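You operate a simulated robot arm through the tools that you are given. There is no shell and no other tool. Be economical: measure what you need, move in short steps, check, and stop when the job is done.

You run a simulated robot arm. Do the job below in one go: nothing can be reset, and whatever is moved stays where it is left.

## Task
Run the purple cleaner for 3 minutes, then gauge the stub from its drawer.
Fine: open it only when the lamp is out and leave it open; post over, press the gauge slider down to touch.

It is judged by the outcome, as a careful person would: the job done as asked, and still so three seconds after it is handed in. It fails if anything else is knocked over, pushed out of place, dropped, spilled or broken.

## Robot
A 6-joint arm with a fingered hand on a trunk, on a base that drives. Base frame: it is fixed to the floor where the robot stands at the start and does not move with it; the origin is under the middle of the robot, x ahead of it, y to its left, z up; the surface under the hand at the start is at about z = 760. Readings come in mm, degrees, newtons and seconds.
With the tool pointing down near the work surface it reaches from about 360 to 760 mm from the robot's upright axis, wherever it stands. Its first joint turns from -166.0 to 166.0 degrees. Places, roughly: blue stub [500, 1750, 750]; cleaner dial [600, 0, 900]; cleaner drawer [500, -100, 800]; cleaner key [500, -100, 900]; coater inlet valve [400, 400, 900]; coater pump rocker [400, 700, 900]; coater start key [400, 300, 900]; gauge post [700, 800, 900]; gauge slider [700, 800, 900]; green stub [500, 1500, 750]; orange stub [500, 1750, 750]; purple cleaner [600, -100, 800]; shutter lever [600, 500, 1000]; table knob [400, 500, 900]; table spin rocker [400, 600, 900]; thickness dial [500, 300, 900]. Payload 4 kg.
The tool frame sits at the grasp point between the pads (the TCP): z along the fingers, y along the line on which they close. The tips reach 26 mm beyond it. The gripper opens to 148 mm. The gripper's body begins 73 mm behind the TCP. The gripper is a hand of 3 fingers: y runs from the thumb to the fingers, the wrist lies at [0, 0, -239] in the tool frame, and closing takes about 1.5 s.
Orientation is that of the tool frame in the base frame, as a unit quaternion [w, x, y, z]. With the fingers straight down and closing along the base's y, the tool's x points along the base's -x, its y along +y and its z along -z.

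## Interface
- The arm moves only by the tool send_rows. Its argument "targets" is a list that holds one entry, the list of rows, each a list of 7 numbers: the finger opening in m, from 0 to 0.148, then the shift along the base's x, y, z in m, then the turn, a rotation vector about the base's x, y, z in rad. In form: [[[jaw, dx, dy, dz, wx, wy, wz], ...]]. A call has 1 to 12 rows; each row is the pose to reach, as a shift and turn from the pose commanded when the call began. A row lasts 0.2 s, in which the tool goes at most 50 mm and 8.6 degrees; a call with a longer step from one row to the next is refused whole, and so is a gripper value outside its range. Where a pose cannot be reached the arm comes as near as it can. A force on the tool above 80 N (or 10 N above the force at the start of the call, whichever is more), or a blocked arm, ends the call early, and 0.2 s more pass. Each finger travels about 153 mm/s and halts on what it meets, pressing with about 31 N; the grip force reading is that of the motor and also rises with nothing between the fingers. The clock runs only during rows and for 0.2 s after the last one: add rows that repeat a pose to give the fingers time. The reply holds the time, the measured pose of the TCP, the force on the tool along the base axes, the opening and the grip force, in the units named above and with some noise, with the torque about the TCP (base axes, N m) and any sound that the robot's microphone picked up.
- Cameras (640 x 400 px; columns grow to the right, rows downward): "scene" is now at [24, 171.2, 1526.2]; the picture's right is [0.14, -0.99, 0.00], its down [-0.63, -0.09, -0.77] and it looks along [0.76, 0.11, -0.64] (base axes); focal length 252 px, centre (320, 200). "wrist" rides on the gripper at [68, -39, -90] in the tool frame; the picture's right is [0.50, 0.87, 0.00], its down [-0.66, 0.38, -0.65] and it looks along [-0.57, 0.33, 0.76] (tool axes); focal length 222 px, centre (320, 200). There is no depth. A picture from a camera that has moved, and an enlarged one, comes with that camera's place and axes in the base frame and with its lens.
- grab_frame(camera): a new picture of that camera. No time passes.
- move_column(by): slides the trunk up (or, below 0, down) by that many mm; the arm and the scene camera ride with it, the base frame stays. It gives what a move gives, with no picture.
- steer(legs): drives the robot by 1 to 6 legs, each [ahead, left, turn to the left] in mm, mm and degrees, along the robot's own axes; the way and the turn of a leg run together, so that a leg with both is an arc; at most 1500 mm and 180 degrees a leg. The arm and the cameras ride along, it lands a little off, and it stops where it bumps. It gives what a move gives.
- preshape(shape): the hand has 3 fingers and takes this shape, open, in about a second: jaw (thumb against the fingers, like two jaws); tri (thumb and two fingers); tip (a fingertip pinch); poke (one finger out to press); point (the index stretched); flat (the hand flat); cup (the hand cupped); fist (a fist). The gripper value then closes the fingers along that shape, each until it touches; the sizes above hold for jaw. It gives what a move gives, with no picture.
- pan_tilt(pan, tilt): turns the head with the scene camera to pan (to the left, within 155 degrees either way) and tilt (down, from -29 to 69), counted from straight ahead of the robot. It gives what a move gives.
- inspect(camera, box): a new picture of the part [left, top, right, bottom] of that camera's present view, enlarged. No time passes.
- job_done(): hands the job in; it is judged then, once.

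Go step by step. Nothing tells you exact positions but the pictures and the camera data: compare them with the known pose of the tool, close in by small moves and look again before you grip or let go. The budget is 120 turns and 90 pictures, counting those below and the enlarged ones. Unless the task says otherwise, let go and move clear before handing in, and close with one line.

The tools are called after ">>>" as a command line: name --argument value ..., lists and objects as JSON in quotes. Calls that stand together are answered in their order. send_rows: Moves the arm, as the interface text tells. Its arguments: {"type":"object","properties":{"targets":{"type":"array"}},"required":["targets"]} The other tools are called the same way: move_column (by) slides the trunk up or down; preshape (shape) gives the hand a shape; steer (legs) drives the base; pan_tilt (pan, tilt) turns the head that bears the scene camera; grab_frame (camera) takes a picture; inspect (camera, box) takes an enlarged picture of a part of a camera's view; job_done () hands the job in.

At the start:

```text
t: 0.0
position: [442.0, 49.6, 1201.0]
ee_rot: [0.0, 0.001, 1.0, 0.0]
ft_force: [-0.3, 0.2, 0.0]
torque: [0.02, 0.0, -0.01]
gripper_width: 148.0
grip_force: 0.2
shape: jaw
trunk travel left (down, up): [-475.0, 115.0]
robot x, y, heading: [-2.1, -1.0, -0.5]
head pan, tilt: [8.0, 39.6]
```

scene: 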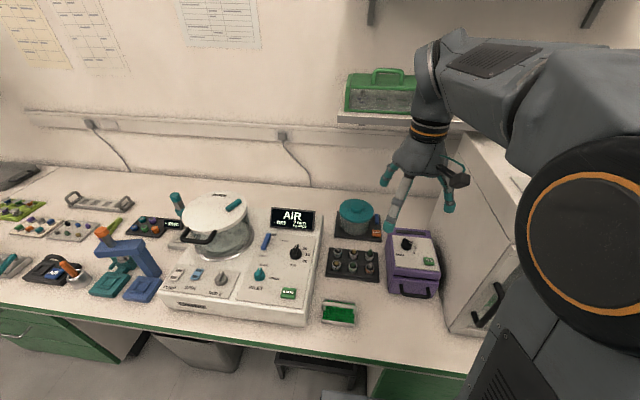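
wrist: 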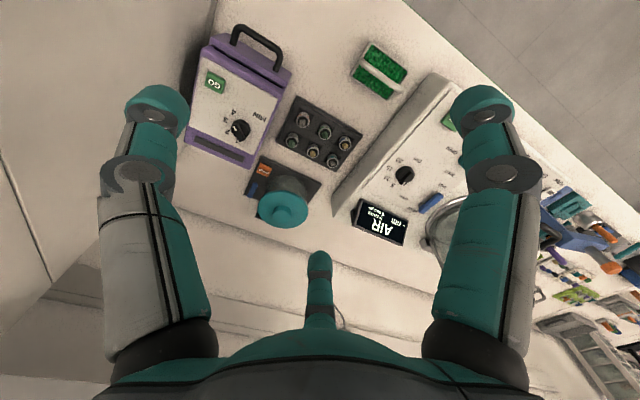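

I see the purple cleaner with its dial, a GO key and a drawer with a handle toward the robot. I'll look closer at it and at the gauge on the left.

>>> inspect --camera "scene" --box '[370, 210, 470, 310]'

>>> inspect --camera "wrist" --box '[170, 20, 310, 170]'

>>> inspect --camera "scene" --box '[0, 180, 200, 310]'

```text
4.00 times, centred on (420, 260) of scene
camera zoom: at [24.0, 171.2, 1526.2], right [0.14, -0.99, 0.0], down [-0.63, -0.09, -0.77], along [0.76, 0.11, -0.64], focal length 1007 px, centre (-80, -40)
```

zoom: 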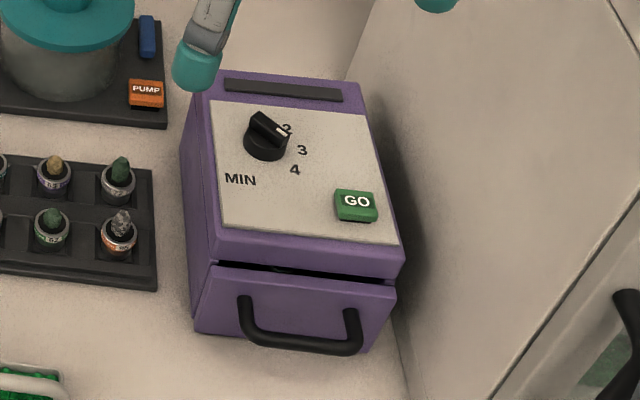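

```text
2.67 times, centred on (240, 95) of wrist
camera zoom: at [374.1, 12.1, 1290.8], right [-0.5, 0.87, 0.0], down [0.66, 0.38, 0.65], along [0.57, 0.33, -0.76], focal length 592 px, centre (533, 480)
```

zoom: 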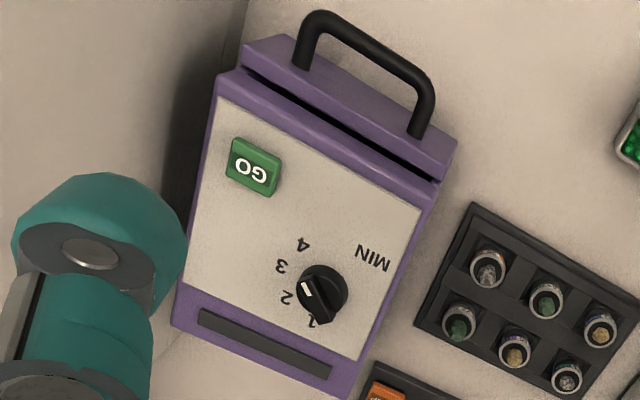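

```text
3.08 times, centred on (100, 245) of scene
camera zoom: at [24.0, 171.2, 1526.2], right [0.14, -0.99, 0.0], down [-0.63, -0.09, -0.77], along [0.76, 0.11, -0.64], focal length 775 px, centre (997, 62)
```

zoom: 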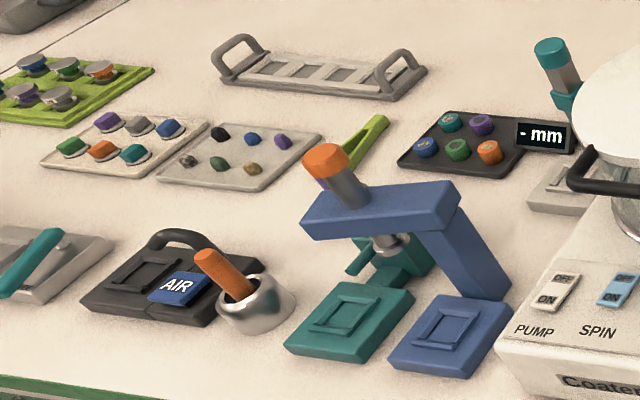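

The dial top is near (596,-30,890), the GO key near (543,-92,880) and the handle bar near (460,-57,815). A cabinet wall stands at about y=-156. I'll move the wrist camera in for a close look at the dial.

>>> send_rows --targets '[[[0.148, 0.012, -0.016, -0.03, 0, 0, 0], [0.148, 0.024, -0.032, -0.06, 0, 0, 0], [0.148, 0.036, -0.048, -0.09, 0, 0, 0], [0.148, 0.048, -0.064, -0.12, 0, 0, 0], [0.148, 0.06, -0.08, -0.15, 0, 0, 0], [0.148, 0.06, -0.08, -0.15, 0, 0, 0]]]'

>>> inspect --camera "wrist" --box '[180, 60, 420, 210]'

>>> grab_frame --camera "wrist"

```text
t: 1.4
position: [502.1, -30.7, 1048.6]
ee_rot: [0.0, 0.001, 1.0, 0.0]
ft_force: [1.2, 0.2, 1.0]
torque: [0.01, -0.01, -0.01]
gripper_width: 147.9
grip_force: 0.2
shape: jaw
trunk travel left (down, up): [-475.0, 115.0]
robot x, y, heading: [2.2, 0.9, 0.0]
head pan, tilt: [8.0, 39.6]
```

```text
2.67 times, centred on (300, 135) of wrist
camera zoom: at [433.9, -68.8, 1139.0], right [-0.5, 0.87, 0.0], down [0.66, 0.38, 0.65], along [0.57, 0.33, -0.76], focal length 592 px, centre (373, 373)
```

zoom: 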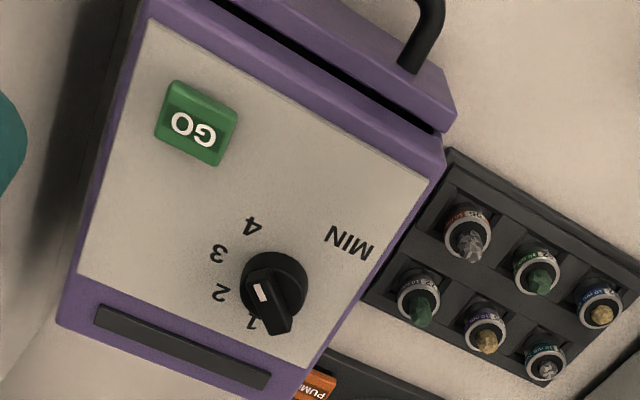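

```text
83 pictures are left
camera wrist: at [433.9, -68.8, 1139.0], right [-0.5, 0.87, 0.0], down [0.66, 0.38, 0.65], along [0.57, 0.33, -0.76], focal length 222 px, centre (320, 200)
```

wrist: 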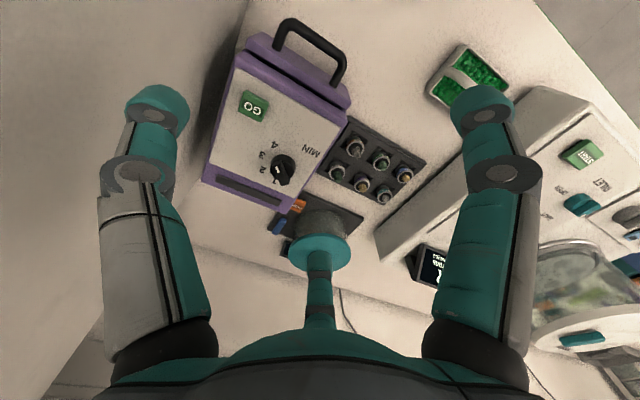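

The pointer mark on the dial isn't clear yet, so I'll zoom in further.

>>> inspect --camera "wrist" --box '[258, 140, 306, 190]'

>>> inspect --camera "scene" --box '[395, 225, 443, 265]'

```text
8.00 times, centred on (282, 165) of wrist
camera zoom: at [433.9, -68.8, 1139.0], right [-0.5, 0.87, 0.0], down [0.66, 0.38, 0.65], along [0.57, 0.33, -0.76], focal length 1777 px, centre (624, 480)
```

zoom: 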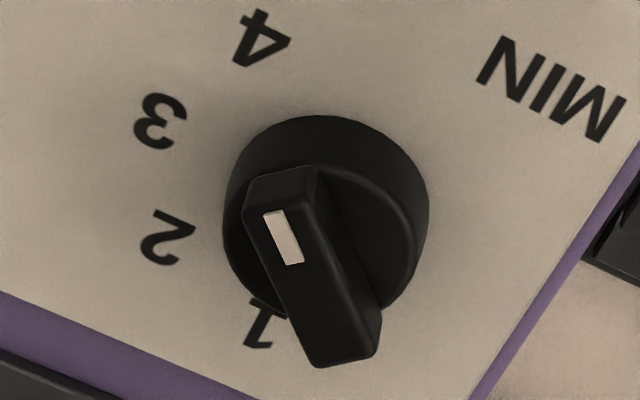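

```text
10.00 times, centred on (419, 245) of scene
camera zoom: at [24.3, 171.0, 1526.2], right [0.14, -0.99, 0.0], down [-0.63, -0.09, -0.77], along [0.76, 0.11, -0.64], focal length 2518 px, centre (-670, -250)
```

zoom: 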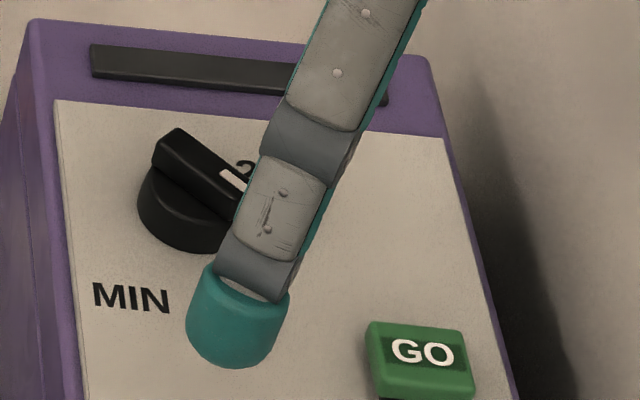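

The mark points at 4 (−138° from base x), and 3 lies about 46° counter-clockwise from it. Before gripping, I'll close the hand in the air in two shapes to see how the fingers meet.

>>> send_rows --targets '[[[0.1, 0, 0, 0, 0, 0, 0.14], [0.05, 0, 0, 0, 0, 0, 0.28], [0.02, 0, 0, 0, 0, 0, 0.42], [0.02, 0, 0, 0, 0, 0, 0.56], [0.02, 0, 0, 0, 0, 0, 0.7], [0.02, 0, 0, 0, 0, 0, 0.733], [0.02, 0, 0, 0, 0, 0, 0.733], [0.02, 0, 0, 0, 0, 0, 0.733]]]'

>>> grab_frame --camera "wrist"

>>> preshape --shape "tip"

>>> grab_frame --camera "wrist"

```text
t: 3.2
position: [501.9, -30.2, 1051.0]
ee_rot: [0.0, -0.358, 0.934, 0.0]
ft_force: [0.0, 0.0, 0.2]
torque: [0.0, 0.01, -0.02]
gripper_width: 20.2
grip_force: 0.1
shape: jaw
trunk travel left (down, up): [-475.0, 115.0]
robot x, y, heading: [-1.9, -1.3, 0.1]
head pan, tilt: [8.0, 39.6]
```

```text
80 pictures are left
camera wrist: at [477.5, -103.1, 1140.3], right [-0.95, 0.31, 0.0], down [0.23, 0.72, 0.65], along [0.2, 0.62, -0.76], focal length 222 px, centre (320, 200)
```

wrist: 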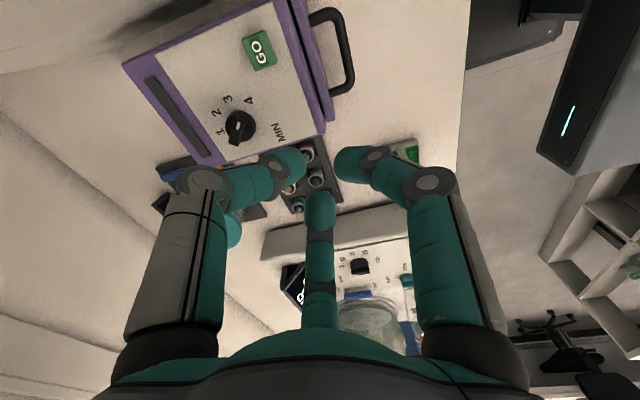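

```text
t: 4.1
position: [502.5, -30.5, 1050.7]
ee_rot: [0.0, -0.358, 0.934, 0.0]
ft_force: [-0.6, -0.8, -0.6]
torque: [-0.01, 0.01, 0.0]
gripper_width: 147.9
grip_force: 0.1
shape: tip
trunk travel left (down, up): [-475.0, 115.0]
robot x, y, heading: [-1.7, -0.5, 0.2]
head pan, tilt: [8.0, 39.6]
```

```text
79 pictures are left
camera wrist: at [477.5, -103.1, 1140.3], right [-0.95, 0.31, 0.0], down [0.23, 0.72, 0.65], along [0.2, 0.62, -0.76], focal length 222 px, centre (320, 200)
```

wrist: 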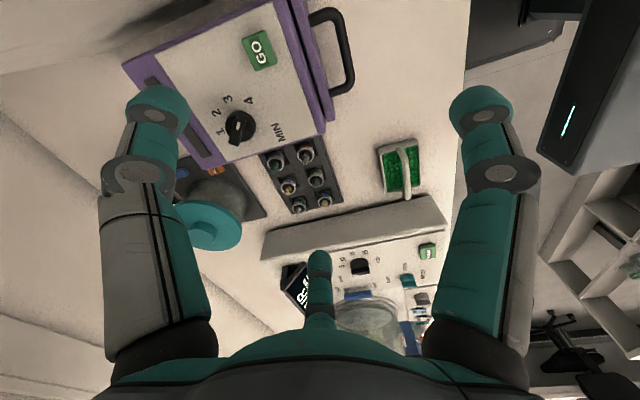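

In jaw, the thumb meets two fingers set about 20 mm either side of the centre. I'll check how the tip shape closes.

>>> send_rows --targets '[[[0.02, 0, 0, 0, 0, 0, 0], [0.02, 0, 0, 0, 0, 0, 0], [0.02, 0, 0, 0, 0, 0, 0], [0.02, 0, 0, 0, 0, 0, 0], [0.02, 0, 0, 0, 0, 0, 0], [0.02, 0, 0, 0, 0, 0, 0], [0.02, 0, 0, 0, 0, 0, 0]]]'

>>> grab_frame --camera "wrist"

>>> grab_frame --camera "scene"

```text
t: 5.7
position: [501.3, -30.3, 1050.2]
ee_rot: [0.0, -0.359, 0.934, 0.0]
ft_force: [0.1, -0.5, 0.2]
torque: [0.0, 0.03, 0.01]
gripper_width: 19.9
grip_force: 0.0
shape: tip
trunk travel left (down, up): [-475.0, 115.0]
robot x, y, heading: [1.0, -1.7, -0.0]
head pan, tilt: [8.0, 39.6]
```

```text
78 pictures are left
camera wrist: at [477.5, -103.1, 1140.3], right [-0.95, 0.31, 0.0], down [0.23, 0.72, 0.65], along [0.2, 0.62, -0.76], focal length 222 px, centre (320, 200)
```

wrist: 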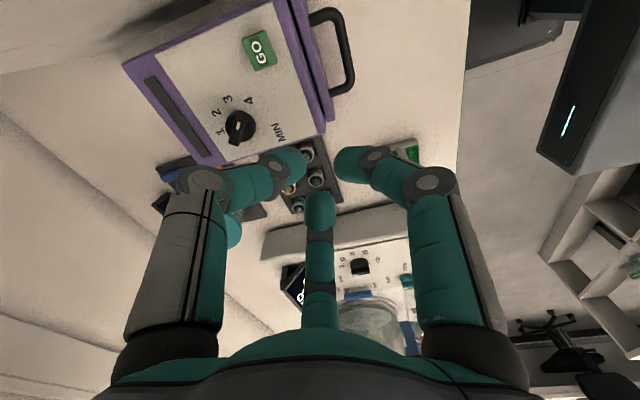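

```text
77 pictures are left
camera scene: at [24.0, 171.2, 1526.2], right [0.14, -0.99, 0.0], down [-0.63, -0.09, -0.77], along [0.76, 0.11, -0.64], focal length 252 px, centre (320, 200)
```

scene: 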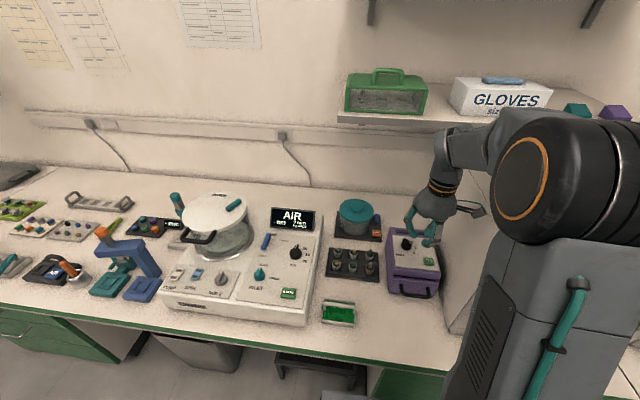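

Both shapes close alike, so I'll use jaw: open to 70 mm and go to just above the dial to check the alignment.

>>> preshape --shape "jaw"

>>> send_rows --targets '[[[0.07, 0.035, 0, 0, 0, 0, 0], [0.07, 0.07, 0, -0.02, 0, 0, 0], [0.07, 0.104, 0, -0.05, 0, 0, 0], [0.07, 0.104, 0, -0.09, 0, 0, 0], [0.07, 0.104, 0, -0.11, 0, 0, 0], [0.07, 0.104, 0, -0.11, 0, 0, 0]]]'

>>> grab_frame --camera "wrist"

>>> inspect --camera "scene" --box '[370, 180, 470, 310]'

```text
t: 6.6
position: [502.2, -30.0, 1050.6]
ee_rot: [0.0, -0.359, 0.933, 0.0]
ft_force: [0.6, -0.1, -0.8]
torque: [0.0, 0.01, -0.01]
gripper_width: 147.9
grip_force: 0.0
shape: jaw
trunk travel left (down, up): [-475.0, 115.0]
robot x, y, heading: [-2.3, -3.1, 0.0]
head pan, tilt: [8.0, 39.6]
```

```text
t: 8.0
position: [605.2, -28.8, 939.9]
ee_rot: [0.001, -0.359, 0.933, 0.0]
ft_force: [0.2, 0.8, 0.5]
torque: [0.02, -0.02, 0.01]
gripper_width: 70.2
grip_force: 0.0
shape: jaw
trunk travel left (down, up): [-475.0, 115.0]
robot x, y, heading: [0.2, -2.8, 0.1]
head pan, tilt: [8.0, 39.6]
```

```text
76 pictures are left
camera wrist: at [581.0, -102.6, 1030.4], right [-0.95, 0.31, 0.0], down [0.23, 0.72, 0.65], along [0.2, 0.62, -0.76], focal length 222 px, centre (320, 200)
```

wrist: 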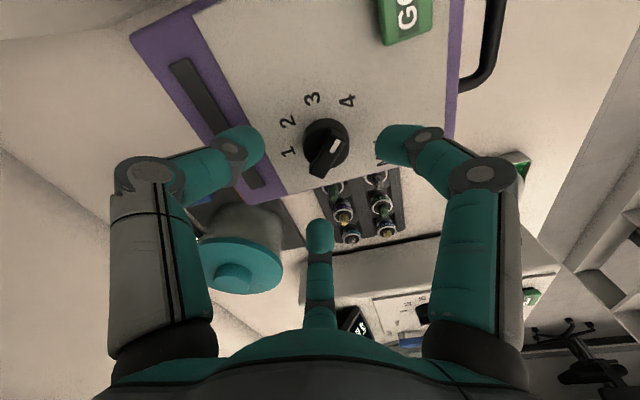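

```text
3.08 times, centred on (420, 245) of scene
camera zoom: at [24.1, 171.2, 1526.2], right [0.14, -0.99, 0.0], down [-0.63, -0.09, -0.77], along [0.76, 0.11, -0.64], focal length 775 px, centre (12, 62)
```

zoom: 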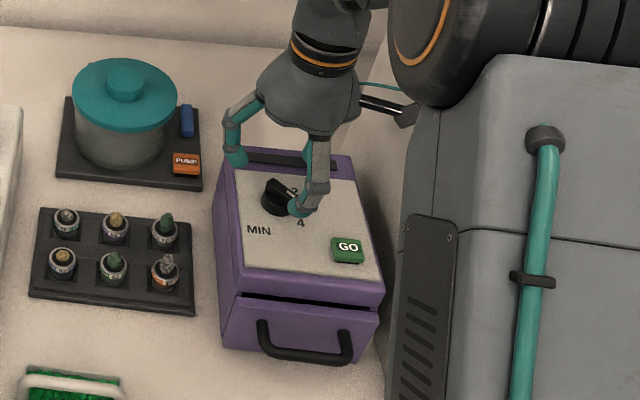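

The alignment is close. I'll zoom in to refine it.

>>> inspect --camera "wrist" --box '[270, 80, 380, 190]'

```text
3.64 times, centred on (325, 135) of wrist
camera zoom: at [581.0, -102.6, 1030.4], right [-0.95, 0.31, 0.0], down [0.23, 0.72, 0.65], along [0.2, 0.62, -0.76], focal length 808 px, centre (302, 436)
```

zoom: 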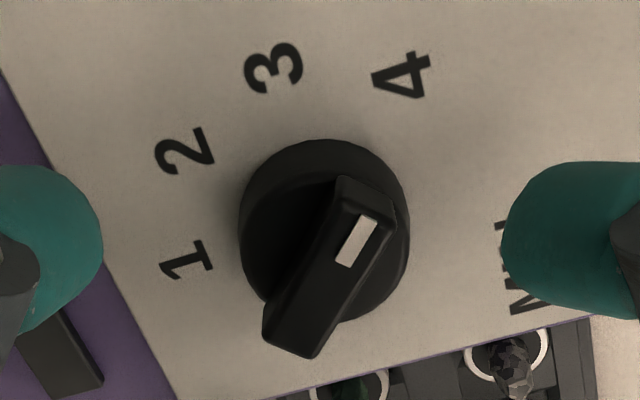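

The ridge centre is about 5 mm further toward −x. I'll shift there, lower to z≈909 and close gently.

>>> send_rows --targets '[[[0.07, -0.005, 0, -0.01, 0, 0, 0.03], [0.07, -0.005, 0, -0.02, 0, 0, 0.05], [0.07, -0.005, 0, -0.031, 0, 0, 0.05], [0.05, -0.005, 0, -0.031, 0, 0, 0.05], [0.03, -0.005, 0, -0.031, 0, 0, 0.05], [0.02, -0.005, 0, -0.031, 0, 0, 0.05], [0.012, -0.005, 0, -0.031, 0, 0, 0.05], [0.004, -0.005, 0, -0.031, 0, 0, 0.05], [0.004, -0.005, 0, -0.031, 0, 0, 0.05]]]'

>>> grab_frame --camera "wrist"

```text
t: 10.0
position: [603.2, -29.1, 908.5]
ee_rot: [0.0, -0.382, 0.924, 0.0]
ft_force: [0.9, 1.2, -3.9]
torque: [-0.06, 0.0, 0.09]
gripper_width: 26.1
grip_force: 31.1
shape: jaw
trunk travel left (down, up): [-475.0, 115.0]
robot x, y, heading: [-0.9, -2.1, -0.2]
head pan, tilt: [8.0, 39.6]
```

```text
73 pictures are left
camera wrist: at [581.0, -102.1, 998.5], right [-0.97, 0.26, 0.0], down [0.2, 0.73, 0.65], along [0.17, 0.63, -0.76], focal length 222 px, centre (320, 200)
```

wrist: 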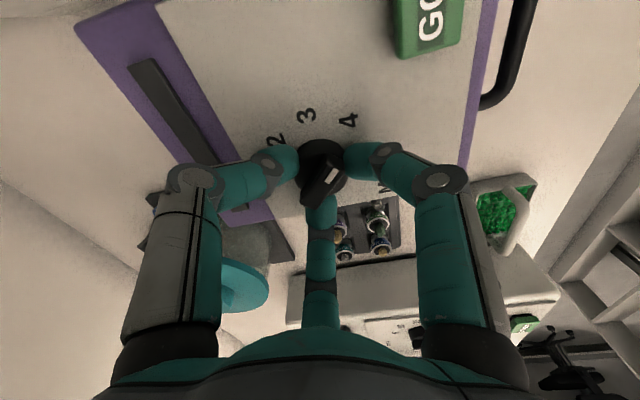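

The hand has hold of the knob at 26 mm. Now I'll turn it 45° counter-clockwise.

>>> send_rows --targets '[[[0.004, 0, 0, 0, 0, 0, 0.12], [0.004, 0, 0, 0, 0, 0, 0.24], [0.004, 0, 0, 0, 0, 0, 0.36], [0.004, 0, 0, 0, 0, 0, 0.48], [0.004, 0, 0, 0, 0, 0, 0.6], [0.004, 0, 0, 0, 0, 0, 0.72], [0.004, 0, 0, 0, 0, 0, 0.785], [0.004, 0, 0, 0, 0, 0, 0.785]]]'

>>> inspect --camera "wrist" --box '[240, 60, 400, 220]'

```text
t: 11.4
position: [570.1, 19.4, 888.1]
ee_rot: [0.001, -0.647, 0.761, -0.048]
ft_force: [-12.0, -4.0, 48.8]
torque: [-0.74, -0.38, -0.2]
gripper_width: 20.0
grip_force: 31.0
shape: jaw
out of reach, approached as far as the arm can: row 3, 4, 5, 6
trunk travel left (down, up): [-475.0, 115.0]
robot x, y, heading: [-0.2, 1.3, 0.2]
head pan, tilt: [8.0, 39.6]
stopped in row 6: the force on the tool passed its limit at 90 N (the readings are from after the stop); the commanded pose is now the measured one
```

```text
2.50 times, centred on (320, 140) of wrist
camera zoom: at [591.9, -44.4, 983.5], right [-0.93, -0.35, -0.03], down [-0.31, 0.75, 0.58], along [-0.18, 0.55, -0.81], focal length 555 px, centre (320, 350)
```

zoom: 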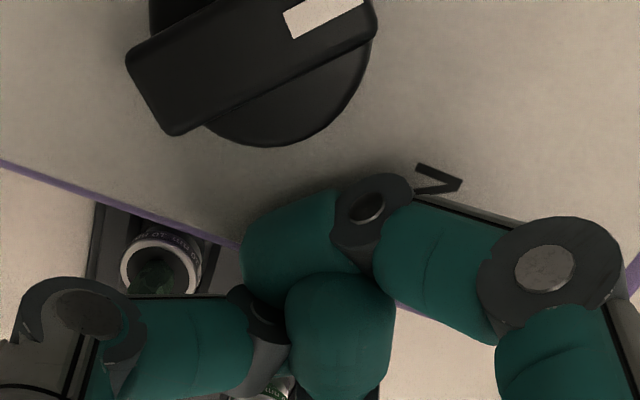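

The arm ran out of reach while turning and drifted, so I'll lift away straight up and look.

>>> send_rows --targets '[[[0.03, 0, 0, 0.02, 0, 0, 0], [0.04, 0, 0, 0.05, 0, 0, 0], [0.06, 0, 0, 0.09, 0, 0, 0], [0.06, 0, 0, 0.13, 0, 0, 0], [0.06, 0, 0, 0.13, 0, 0, 0]]]'

>>> grab_frame --camera "wrist"

>>> grab_frame --camera "scene"

```text
t: 12.6
position: [556.1, 49.6, 990.1]
ee_rot: [-0.003, -0.639, 0.767, -0.06]
ft_force: [-0.5, -0.5, -0.6]
torque: [-0.01, 0.02, -0.01]
gripper_width: 59.3
grip_force: 0.1
shape: jaw
out of reach, approached as far as the arm can: row 2, 3, 4, 5
trunk travel left (down, up): [-475.0, 115.0]
robot x, y, heading: [2.2, -0.3, -0.0]
head pan, tilt: [8.0, 39.6]
```

```text
71 pictures are left
camera wrist: at [575.0, -13.6, 1087.9], right [-0.94, -0.34, -0.04], down [-0.3, 0.77, 0.56], along [-0.16, 0.54, -0.83], focal length 222 px, centre (320, 200)
```

wrist: 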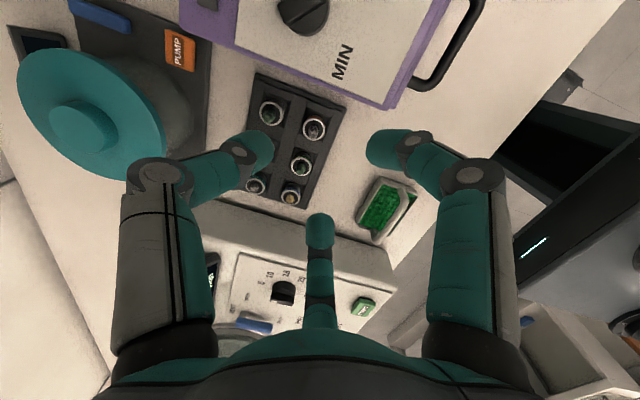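

```text
70 pictures are left
camera scene: at [23.6, 171.4, 1526.2], right [0.14, -0.99, 0.0], down [-0.63, -0.09, -0.77], along [0.76, 0.11, -0.64], focal length 252 px, centre (320, 200)
```

scene: 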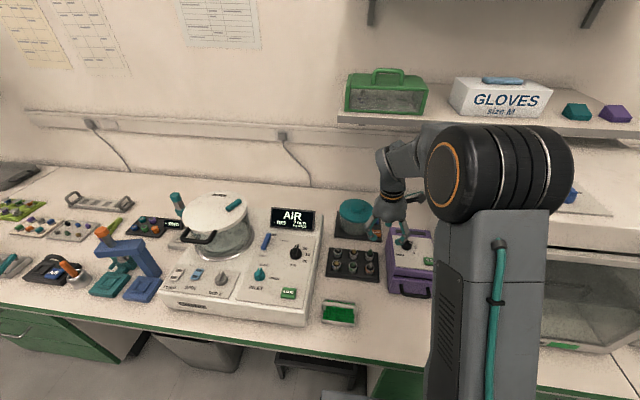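

The dial hasn't turned, because the wrist limit sits near yaw +65°. The three fingers close radially (120° apart), so a start at yaw −15° grips the ridge equally well. I'll straighten the tool first.

>>> send_rows --targets '[[[0.06, 0, 0, 0, 0.048, 0.036, -0.1], [0.06, 0, 0, 0, 0.096, 0.072, -0.2], [0.06, 0, 0, 0.03, 0.096, 0.072, -0.3], [0.06, 0, 0, 0.06, 0.096, 0.072, -0.4], [0.06, 0, 0, 0.06, 0.096, 0.072, -0.4]]]'

```text
t: 13.8
position: [554.4, 48.1, 1052.4]
ee_rot: [-0.007, -0.484, 0.875, 0.015]
ft_force: [-0.1, -0.1, -0.2]
torque: [0.0, -0.03, -0.01]
gripper_width: 59.4
grip_force: 0.0
shape: jaw
out of reach, approached as far as the arm can: row 1
trunk travel left (down, up): [-475.0, 115.0]
robot x, y, heading: [-0.7, 3.6, -0.1]
head pan, tilt: [8.0, 39.6]
```

>>> send_rows --targets '[[[0.06, 0, 0, 0, -0.0195, -0.027, 0]]]'

>>> send_rows --targets '[[[0.06, 0.01, -0.015, 0, 0, 0, -0.14], [0.06, 0.02, -0.03, 0, 0, 0, -0.28], [0.06, 0.03, -0.045, 0, 0, 0, -0.42], [0.06, 0.04, -0.06, 0, 0, 0, -0.56], [0.06, 0.046, -0.077, -0.01, 0, 0, -0.7], [0.06, 0.046, -0.077, -0.03, 0, 0, -0.84], [0.06, 0.046, -0.077, -0.05, 0, 0, -0.98], [0.06, 0.046, -0.077, -0.07, 0, 0, -1.12], [0.06, 0.046, -0.077, -0.09, 0, 0, -1.25], [0.06, 0.046, -0.077, -0.112, 0, 0, -1.272], [0.06, 0.046, -0.077, -0.112, 0, 0, -1.272]]]'

>>> inspect --camera "wrist" --box '[240, 60, 400, 220]'

```text
t: 14.2
position: [554.9, 47.0, 1051.4]
ee_rot: [-0.001, -0.484, 0.875, -0.001]
ft_force: [-0.5, -0.7, 0.1]
torque: [-0.02, 0.01, -0.02]
gripper_width: 59.9
grip_force: 0.2
shape: jaw
trunk travel left (down, up): [-475.0, 115.0]
robot x, y, heading: [0.1, -0.1, -0.1]
head pan, tilt: [8.0, 39.6]
```

```text
t: 16.6
position: [600.5, -28.9, 937.6]
ee_rot: [-0.001, 0.131, 0.991, 0.002]
ft_force: [-1.2, -0.1, -1.1]
torque: [0.01, 0.02, -0.01]
gripper_width: 59.7
grip_force: 0.1
shape: jaw
trunk travel left (down, up): [-475.0, 115.0]
robot x, y, heading: [-1.1, -2.7, 0.2]
head pan, tilt: [8.0, 39.6]
```

```text
2.50 times, centred on (320, 140) of wrist
camera zoom: at [524.9, -47.6, 1027.2], right [-0.26, 0.97, 0.0], down [0.73, 0.19, 0.65], along [0.63, 0.17, -0.76], focal length 555 px, centre (320, 350)
```

zoom: 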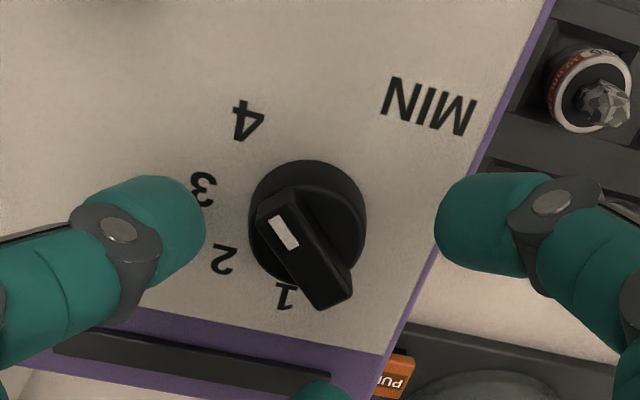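

Now the ridge sits about 4 mm toward −y. I'll correct for that, lower and grip.

>>> send_rows --targets '[[[0.06, 0.001, -0.004, -0.01, 0, 0, 0], [0.06, 0.001, -0.004, -0.02, 0, 0, 0], [0.06, 0.001, -0.004, -0.03, 0, 0, 0], [0.04, 0.001, -0.004, -0.03, 0, 0, 0], [0.025, 0.001, -0.004, -0.03, 0, 0, 0], [0.015, 0.001, -0.004, -0.03, 0, 0, 0], [0.004, 0.001, -0.004, -0.03, 0, 0, 0], [0.004, 0.001, -0.004, -0.03, 0, 0, 0]]]'

>>> inspect --camera "wrist" --box '[240, 60, 400, 220]'

```text
t: 18.4
position: [601.5, -31.1, 907.9]
ee_rot: [-0.001, 0.131, 0.991, 0.001]
ft_force: [1.2, -0.8, -3.9]
torque: [-0.07, 0.04, 0.01]
gripper_width: 26.2
grip_force: 30.7
shape: jaw
trunk travel left (down, up): [-475.0, 115.0]
robot x, y, heading: [-2.2, 0.9, -0.1]
head pan, tilt: [8.0, 39.6]
```

```text
2.50 times, centred on (320, 140) of wrist
camera zoom: at [525.6, -51.3, 997.2], right [-0.26, 0.97, 0.0], down [0.73, 0.19, 0.65], along [0.63, 0.17, -0.76], focal length 555 px, centre (320, 350)
```

zoom: 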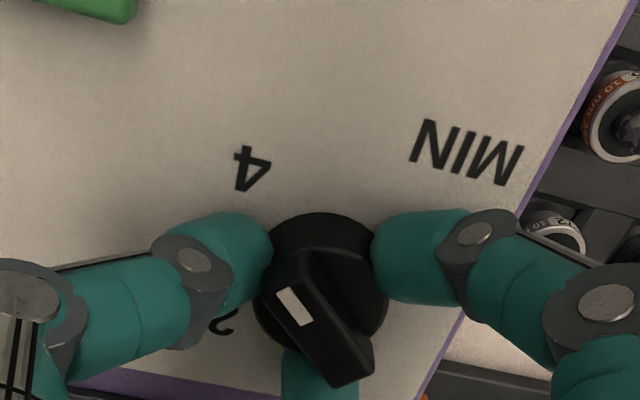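

>>> send_rows --targets '[[[0.004, 0, 0, 0, 0, 0, 0.1], [0.004, 0, 0, 0, 0, 0, 0.2], [0.004, 0, 0, 0, 0, 0, 0.3], [0.004, 0, 0, 0, 0, 0, 0.4], [0.004, 0, 0, 0, 0, 0, 0.5], [0.004, 0, 0, 0, 0, 0, 0.6], [0.004, 0, 0, 0, 0, 0, 0.7], [0.004, 0, 0, 0, 0, 0, 0.785], [0.004, 0, 0, 0, 0, 0, 0.785]]]'

>>> inspect --camera "wrist" --box '[240, 60, 400, 220]'

```text
t: 20.4
position: [602.6, -31.8, 907.5]
ee_rot: [-0.001, -0.26, 0.966, 0.0]
ft_force: [-4.1, 6.1, -9.0]
torque: [0.06, 0.1, 0.0]
gripper_width: 25.5
grip_force: 30.8
shape: jaw
trunk travel left (down, up): [-475.0, 115.0]
robot x, y, heading: [2.8, -2.2, -0.2]
head pan, tilt: [8.0, 39.6]
```

```text
2.50 times, centred on (320, 140) of wrist
camera zoom: at [562.4, -98.7, 997.4], right [-0.87, 0.5, 0.0], down [0.38, 0.65, 0.65], along [0.32, 0.57, -0.76], focal length 555 px, centre (320, 350)
```

zoom: 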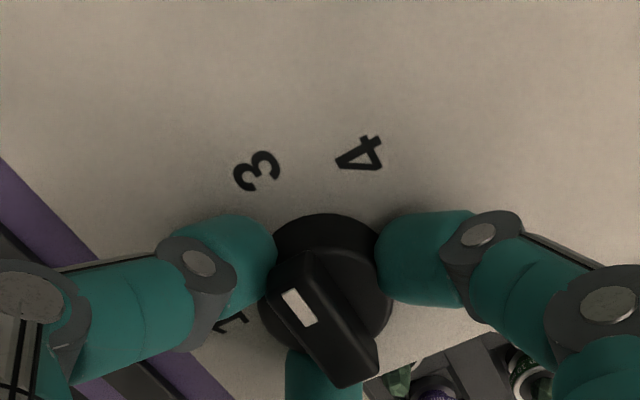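

The knob turned with the hand. I'll let go, rise and check the pointer.

>>> send_rows --targets '[[[0.04, 0, 0, 0, 0, 0, 0], [0.06, 0, 0, 0, 0, 0, 0], [0.07, 0, 0, 0.02, 0, 0, 0], [0.07, 0, 0, 0.05, 0, 0, -0.1], [0.07, -0.02, 0, 0.09, 0, 0, -0.2], [0.07, -0.04, -0.02, 0.13, 0, 0, -0.25], [0.07, -0.04, -0.02, 0.13, 0, 0, -0.25]]]'

>>> inspect --camera "wrist" --box '[220, 50, 420, 200]'

```text
t: 22.0
position: [561.2, -52.6, 1038.5]
ee_rot: [-0.001, -0.136, 0.991, 0.001]
ft_force: [0.2, -0.1, -0.3]
torque: [0.04, 0.03, -0.01]
gripper_width: 69.6
grip_force: 0.1
shape: jaw
trunk travel left (down, up): [-475.0, 115.0]
robot x, y, heading: [1.0, 1.1, 0.2]
head pan, tilt: [8.0, 39.6]
```

```text
2.67 times, centred on (320, 125) of wrist
camera zoom: at [506.0, -107.8, 1127.6], right [-0.71, 0.7, 0.0], down [0.53, 0.54, 0.65], along [0.46, 0.47, -0.76], focal length 592 px, centre (320, 400)
```

zoom: 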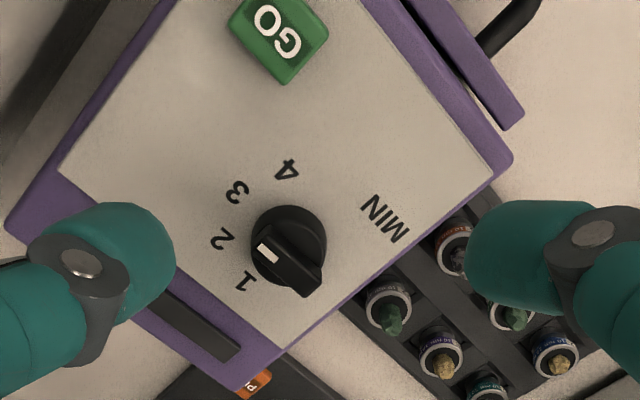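

The dial now reads 3. For the GO key near (544,−90) I'll turn the hand so its narrow side faces the cabinet, and take the poke shape.

>>> send_rows --targets '[[[0.07, 0, 0.002, 0, 0, 0, -0.14], [0.07, 0, 0.004, 0, 0, 0, -0.28], [0.07, 0, 0.006, 0, 0, 0, -0.42], [0.07, 0, 0.006, 0, 0, 0, -0.56], [0.07, 0, 0.006, 0, 0, 0, -0.7], [0.07, 0, 0.006, 0, 0, 0, -0.84], [0.07, 0, 0.006, 0, 0, 0, -0.98], [0.07, 0, 0.006, 0, 0, 0, -1.12], [0.07, 0, 0.006, 0, 0, 0, -1.26], [0.07, 0, 0.006, 0, 0, 0, -1.4], [0.07, 0, 0.006, 0, 0, 0, -1.54], [0.07, 0, 0.006, 0, 0, 0, -1.54]]]'

>>> preshape --shape "poke"

>>> grab_frame --camera "wrist"

>>> inspect --camera "scene" --box '[340, 120, 520, 310]'

```text
t: 24.6
position: [560.6, -46.6, 1038.8]
ee_rot: [0.0, 0.592, 0.806, 0.001]
ft_force: [-0.2, -0.1, -0.5]
torque: [0.02, -0.01, -0.01]
gripper_width: 69.6
grip_force: 0.0
shape: jaw
trunk travel left (down, up): [-475.0, 115.0]
robot x, y, heading: [-2.5, 3.3, 0.2]
head pan, tilt: [8.0, 39.6]
```

```text
t: 25.5
position: [561.6, -48.1, 1038.4]
ee_rot: [0.0, 0.592, 0.806, 0.001]
ft_force: [0.2, -0.4, -1.1]
torque: [-0.02, -0.01, -0.03]
gripper_width: 0.1
grip_force: 0.1
shape: poke
trunk travel left (down, up): [-475.0, 115.0]
robot x, y, heading: [-0.3, -1.4, 0.1]
head pan, tilt: [8.0, 39.6]
```

```text
65 pictures are left
camera wrist: at [503.6, 7.3, 1128.2], right [0.68, 0.74, 0.0], down [0.56, -0.51, 0.65], along [0.48, -0.44, -0.76], focal length 222 px, centre (320, 200)
```

wrist: 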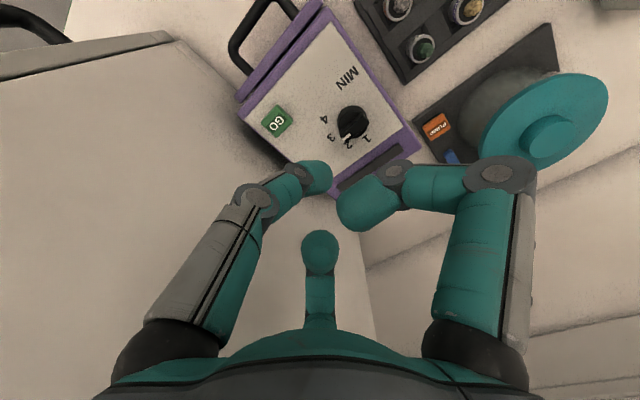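

```text
2.11 times, centred on (430, 215) of scene
camera zoom: at [23.9, 171.4, 1526.2], right [0.14, -0.99, 0.0], down [-0.63, -0.09, -0.77], along [0.76, 0.11, -0.64], focal length 530 px, centre (88, 168)
```

zoom: 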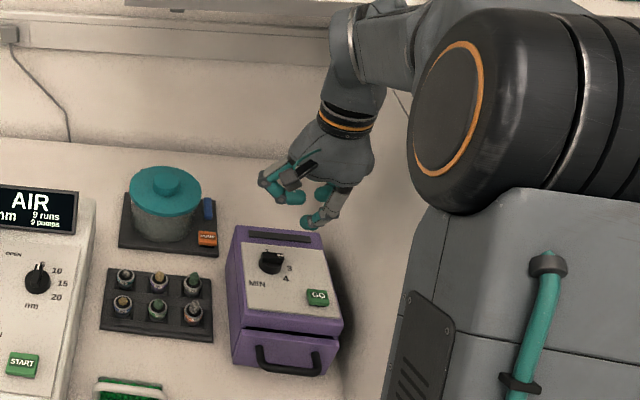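

The poking fingertip lies on the tool axis. I'll move above the GO key.

>>> send_rows --targets '[[[0.0, -0.008, -0.02, -0.02, 0, 0, 0], [0.0, -0.017, -0.043, -0.05, 0, 0, 0], [0.0, -0.017, -0.043, -0.09, 0, 0, 0], [0.0, -0.017, -0.043, -0.11, 0, 0, 0], [0.0, -0.017, -0.043, -0.11, 0, 0, 0]]]'

>>> grab_frame --camera "wrist"

>>> inspect --camera "scene" --box '[370, 200, 460, 300]'

```text
t: 26.7
position: [543.8, -89.5, 927.3]
ee_rot: [0.0, 0.592, 0.806, 0.001]
ft_force: [-1.4, 0.3, -0.1]
torque: [0.03, 0.0, -0.01]
gripper_width: 0.0
grip_force: 31.4
shape: jaw
trunk travel left (down, up): [-475.0, 115.0]
robot x, y, heading: [1.0, -1.3, -0.0]
head pan, tilt: [8.0, 39.6]
```

```text
63 pictures are left
camera wrist: at [485.9, -36.2, 1017.2], right [0.68, 0.74, 0.0], down [0.56, -0.51, 0.65], along [0.48, -0.44, -0.76], focal length 222 px, centre (320, 200)
```

wrist: 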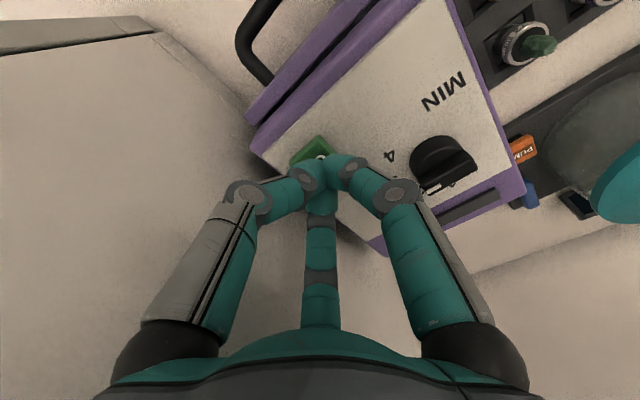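

```text
4.00 times, centred on (415, 250) of scene
camera zoom: at [24.0, 171.3, 1526.2], right [0.14, -0.99, 0.0], down [-0.63, -0.09, -0.77], along [0.76, 0.11, -0.64], focal length 1007 px, centre (-60, 0)
```

zoom: 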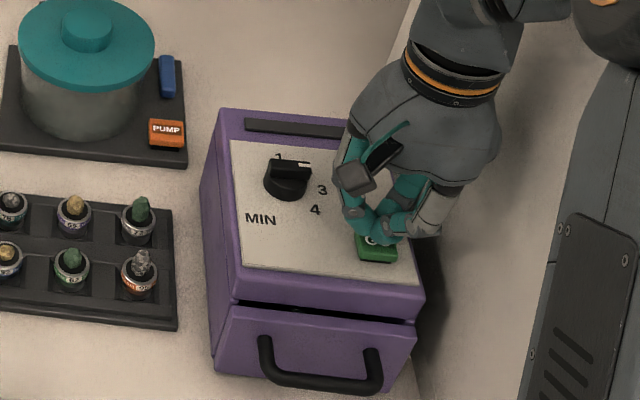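

The hand has gone back to a closed cluster, which still works as a pusher above the key. I'll press down in small steps.

>>> send_rows --targets '[[[0.0, 0, 0, -0.01, 0, 0, 0], [0.0, 0, 0, -0.018, 0, 0, 0], [0.0, 0, 0, -0.021, 0, 0, 0], [0.0, 0, 0, -0.024, 0, 0, 0], [0.0, 0, 0, -0.026, 0, 0, 0]]]'

>>> inspect --camera "scene" --box '[390, 220, 450, 280]'

```text
t: 27.8
position: [546.9, -89.5, 913.4]
ee_rot: [0.01, 0.592, 0.806, 0.005]
ft_force: [-7.7, 2.0, 37.8]
torque: [0.11, 0.3, 0.02]
gripper_width: 0.0
grip_force: 30.8
shape: jaw
trunk travel left (down, up): [-475.0, 115.0]
robot x, y, heading: [-0.4, -1.8, 0.0]
head pan, tilt: [8.0, 39.6]
heard: click
stopped in row 5: the force on the tool passed its limit at 83 N (the readings are from after the stop); the commanded pose is now the measured one
```

```text
6.67 times, centred on (420, 250) of scene
camera zoom: at [19.5, 172.1, 1525.9], right [0.14, -0.99, 0.0], down [-0.63, -0.09, -0.77], along [0.77, 0.11, -0.64], focal length 1679 px, centre (-347, -133)
```

zoom: 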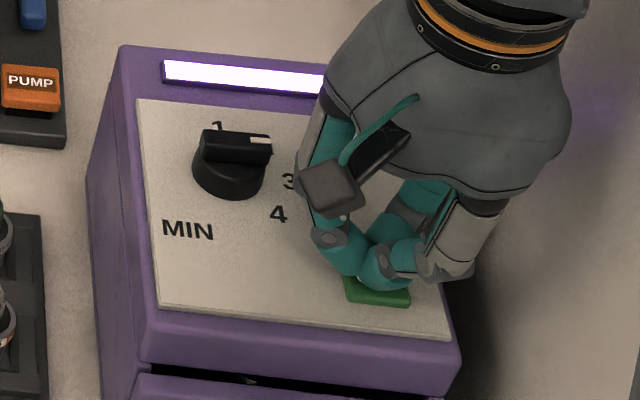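

A click, and the lamp is lit: the cleaner has been running since t≈27.6. I'll lift clear, then use the waiting time to look at the gauge.

>>> send_rows --targets '[[[0.0, 0, 0, 0.03, 0, 0, 0], [0.0, 0, 0, 0.07, 0, 0, 0], [0.0, 0, 0.01, 0.11, 0, 0, 0.1], [0.03, -0.02, 0.02, 0.15, 0, 0, 0.24], [0.05, -0.04, 0.03, 0.19, 0, 0, 0.38], [0.05, -0.06, 0.04, 0.23, 0, 0, 0.52], [0.05, -0.08, 0.05, 0.25, 0, 0, 0.66], [0.05, -0.1, 0.06, 0.26, 0, 0, 0.8], [0.05, -0.1, 0.06, 0.26, 0, 0, 0.94], [0.05, -0.1, 0.06, 0.26, 0, 0, 1.08], [0.05, -0.1, 0.06, 0.26, 0, 0, 1.22]]]'

>>> pan_tilt --pan 45 --tilt 35

>>> grab_frame --camera "scene"

```text
t: 30.2
position: [448.0, -31.1, 1168.7]
ee_rot: [0.003, 0.022, 1.0, 0.007]
ft_force: [1.0, -0.4, 0.1]
torque: [0.01, 0.0, 0.01]
gripper_width: 47.7
grip_force: 0.1
shape: jaw
trunk travel left (down, up): [-475.0, 115.0]
robot x, y, heading: [-1.8, -1.0, 0.1]
head pan, tilt: [8.0, 39.6]
```

```text
t: 31.3
position: [448.4, -28.9, 1168.4]
ee_rot: [0.003, 0.024, 1.0, 0.007]
ft_force: [-1.1, -0.8, -1.1]
torque: [0.01, -0.03, 0.0]
gripper_width: 47.8
grip_force: 0.1
shape: jaw
trunk travel left (down, up): [-475.0, 115.0]
robot x, y, heading: [0.3, -2.0, 0.0]
head pan, tilt: [45.0, 35.0]
```

```text
60 pictures are left
camera scene: at [1.8, 221.8, 1533.2], right [0.71, -0.71, 0.0], down [-0.41, -0.41, -0.82], along [0.58, 0.58, -0.57], focal length 252 px, centre (320, 200)
```

scene: 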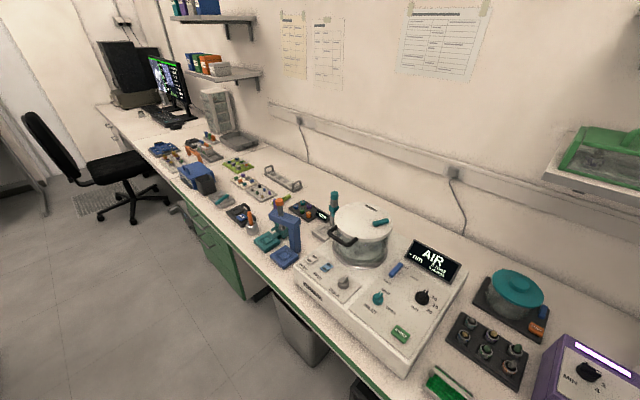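

>>> inspect --camera "scene" --box '[220, 170, 380, 270]'

```text
4.00 times, centred on (300, 220) of scene
camera zoom: at [1.8, 221.8, 1533.2], right [0.71, -0.71, 0.0], down [-0.41, -0.41, -0.82], along [0.58, 0.58, -0.57], focal length 1007 px, centre (400, 120)
```

zoom: 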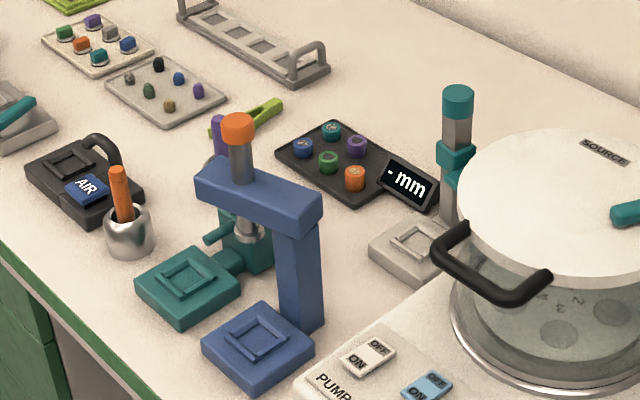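

The gauge is the grey base with a post, a teal collar and a "- mm" display, left behind the coater. I'll drive left for a close look while the cleaner runs.

>>> steer --legs '[[0, 650, 0]]'

>>> pan_tilt --pan 10 --tilt 45

>>> grab_frame --camera "scene"

>>> grab_frame --camera "wrist"

```text
t: 34.9
position: [447.0, 614.0, 1168.8]
ee_rot: [0.003, 0.02, 1.0, 0.007]
ft_force: [0.1, -1.0, -0.2]
torque: [0.0, 0.0, 0.0]
gripper_width: 47.6
grip_force: 0.1
shape: jaw
trunk travel left (down, up): [-475.0, 115.0]
robot x, y, heading: [-1.7, 639.9, 0.3]
head pan, tilt: [45.0, 35.0]
```

```text
t: 35.9
position: [447.0, 615.2, 1168.1]
ee_rot: [0.003, 0.021, 1.0, 0.007]
ft_force: [0.2, -0.5, -0.1]
torque: [-0.02, 0.01, 0.01]
gripper_width: 47.7
grip_force: 0.1
shape: jaw
trunk travel left (down, up): [-475.0, 115.0]
robot x, y, heading: [0.5, 645.6, 0.1]
head pan, tilt: [10.0, 45.0]
```

```text
58 pictures are left
camera scene: at [17.9, 816.3, 1518.4], right [0.18, -0.98, 0.0], down [-0.7, -0.13, -0.71], along [0.7, 0.13, -0.71], focal length 252 px, centre (320, 200)
```

scene: 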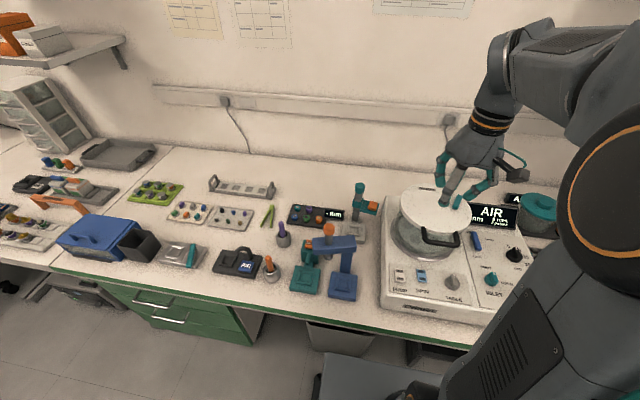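

```text
57 pictures are left
camera wrist: at [377.4, 578.1, 1257.3], right [-0.46, 0.89, 0.01], down [0.67, 0.34, 0.66], along [0.58, 0.31, -0.75], focal length 222 px, centre (320, 200)
```

wrist: 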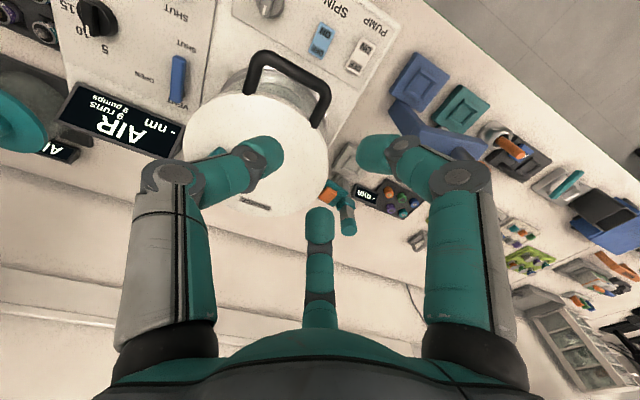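

>>> inspect --camera "scene" --box '[310, 165, 400, 255]'

>>> inspect --camera "wrist" --box '[300, 130, 420, 250]'

```text
4.44 times, centred on (355, 210) of scene
camera zoom: at [17.9, 816.3, 1518.4], right [0.18, -0.98, 0.0], down [-0.7, -0.13, -0.71], along [0.7, 0.13, -0.71], focal length 1119 px, centre (164, 156)
```

zoom: 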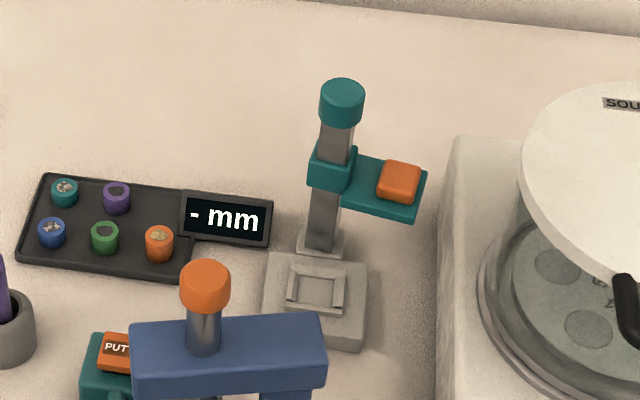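

```text
3.33 times, centred on (360, 190) of wrist
camera zoom: at [377.4, 578.1, 1257.3], right [-0.46, 0.89, 0.01], down [0.67, 0.34, 0.66], along [0.58, 0.31, -0.75], focal length 740 px, centre (187, 233)
```

zoom: 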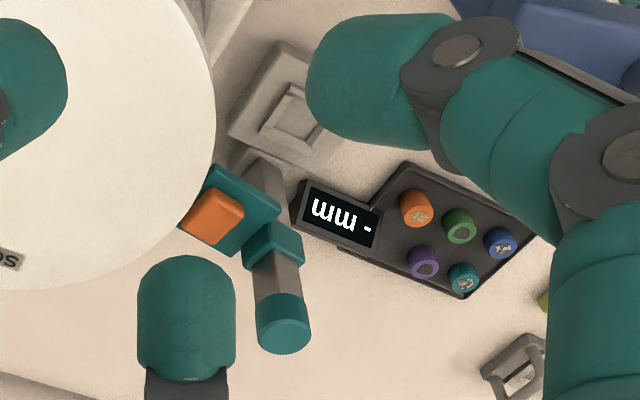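

The gauge's slider arm points −y with an orange pad, and the nest is at about (608,800). So after placing the stub, I turn the post 90° clockwise and press the pad. For now I'll go back to the cleaner, a little further back from the bench so there's room to pull the drawer.

>>> steer --legs '[[-120, 0, 0], [0, -645, 0]]'

>>> pan_tilt --pan -10 --tilt 40

>>> grab_frame --camera "scene"

```text
t: 40.3
position: [323.3, -31.9, 1167.7]
ee_rot: [0.003, 0.026, 1.0, 0.007]
ft_force: [-0.8, -0.5, 0.7]
torque: [0.01, -0.03, -0.04]
gripper_width: 47.6
grip_force: 0.1
shape: jaw
trunk travel left (down, up): [-475.0, 115.0]
robot x, y, heading: [-120.9, 3.9, -0.0]
head pan, tilt: [10.0, 45.0]
```

```text
t: 41.1
position: [323.6, -31.8, 1169.0]
ee_rot: [0.003, 0.026, 1.0, 0.007]
ft_force: [-0.6, -0.2, 0.5]
torque: [0.01, -0.01, 0.02]
gripper_width: 47.8
grip_force: 0.1
shape: jaw
trunk travel left (down, up): [-475.0, 115.0]
robot x, y, heading: [-122.7, 3.7, -0.4]
head pan, tilt: [-10.0, 40.0]
```

```text
54 pictures are left
camera scene: at [-100.4, 145.2, 1525.6], right [-0.18, -0.98, 0.0], down [-0.63, 0.11, -0.77], along [0.75, -0.14, -0.64], focal length 252 px, centre (320, 200)
```

scene: 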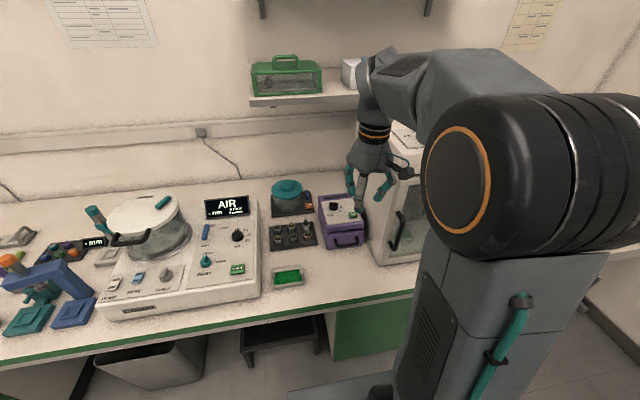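

>>> inspect --camera "scene" --box '[310, 180, 380, 250]'

```text
5.71 times, centred on (345, 215) of scene
camera zoom: at [-100.4, 145.2, 1525.6], right [-0.18, -0.98, 0.0], down [-0.63, 0.11, -0.77], along [0.75, -0.14, -0.64], focal length 1439 px, centre (177, 114)
```

zoom: 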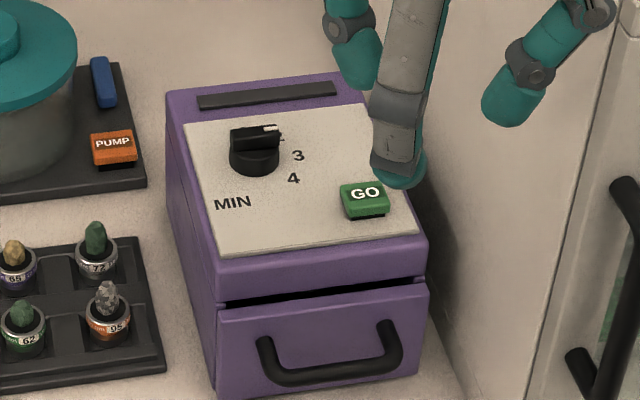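

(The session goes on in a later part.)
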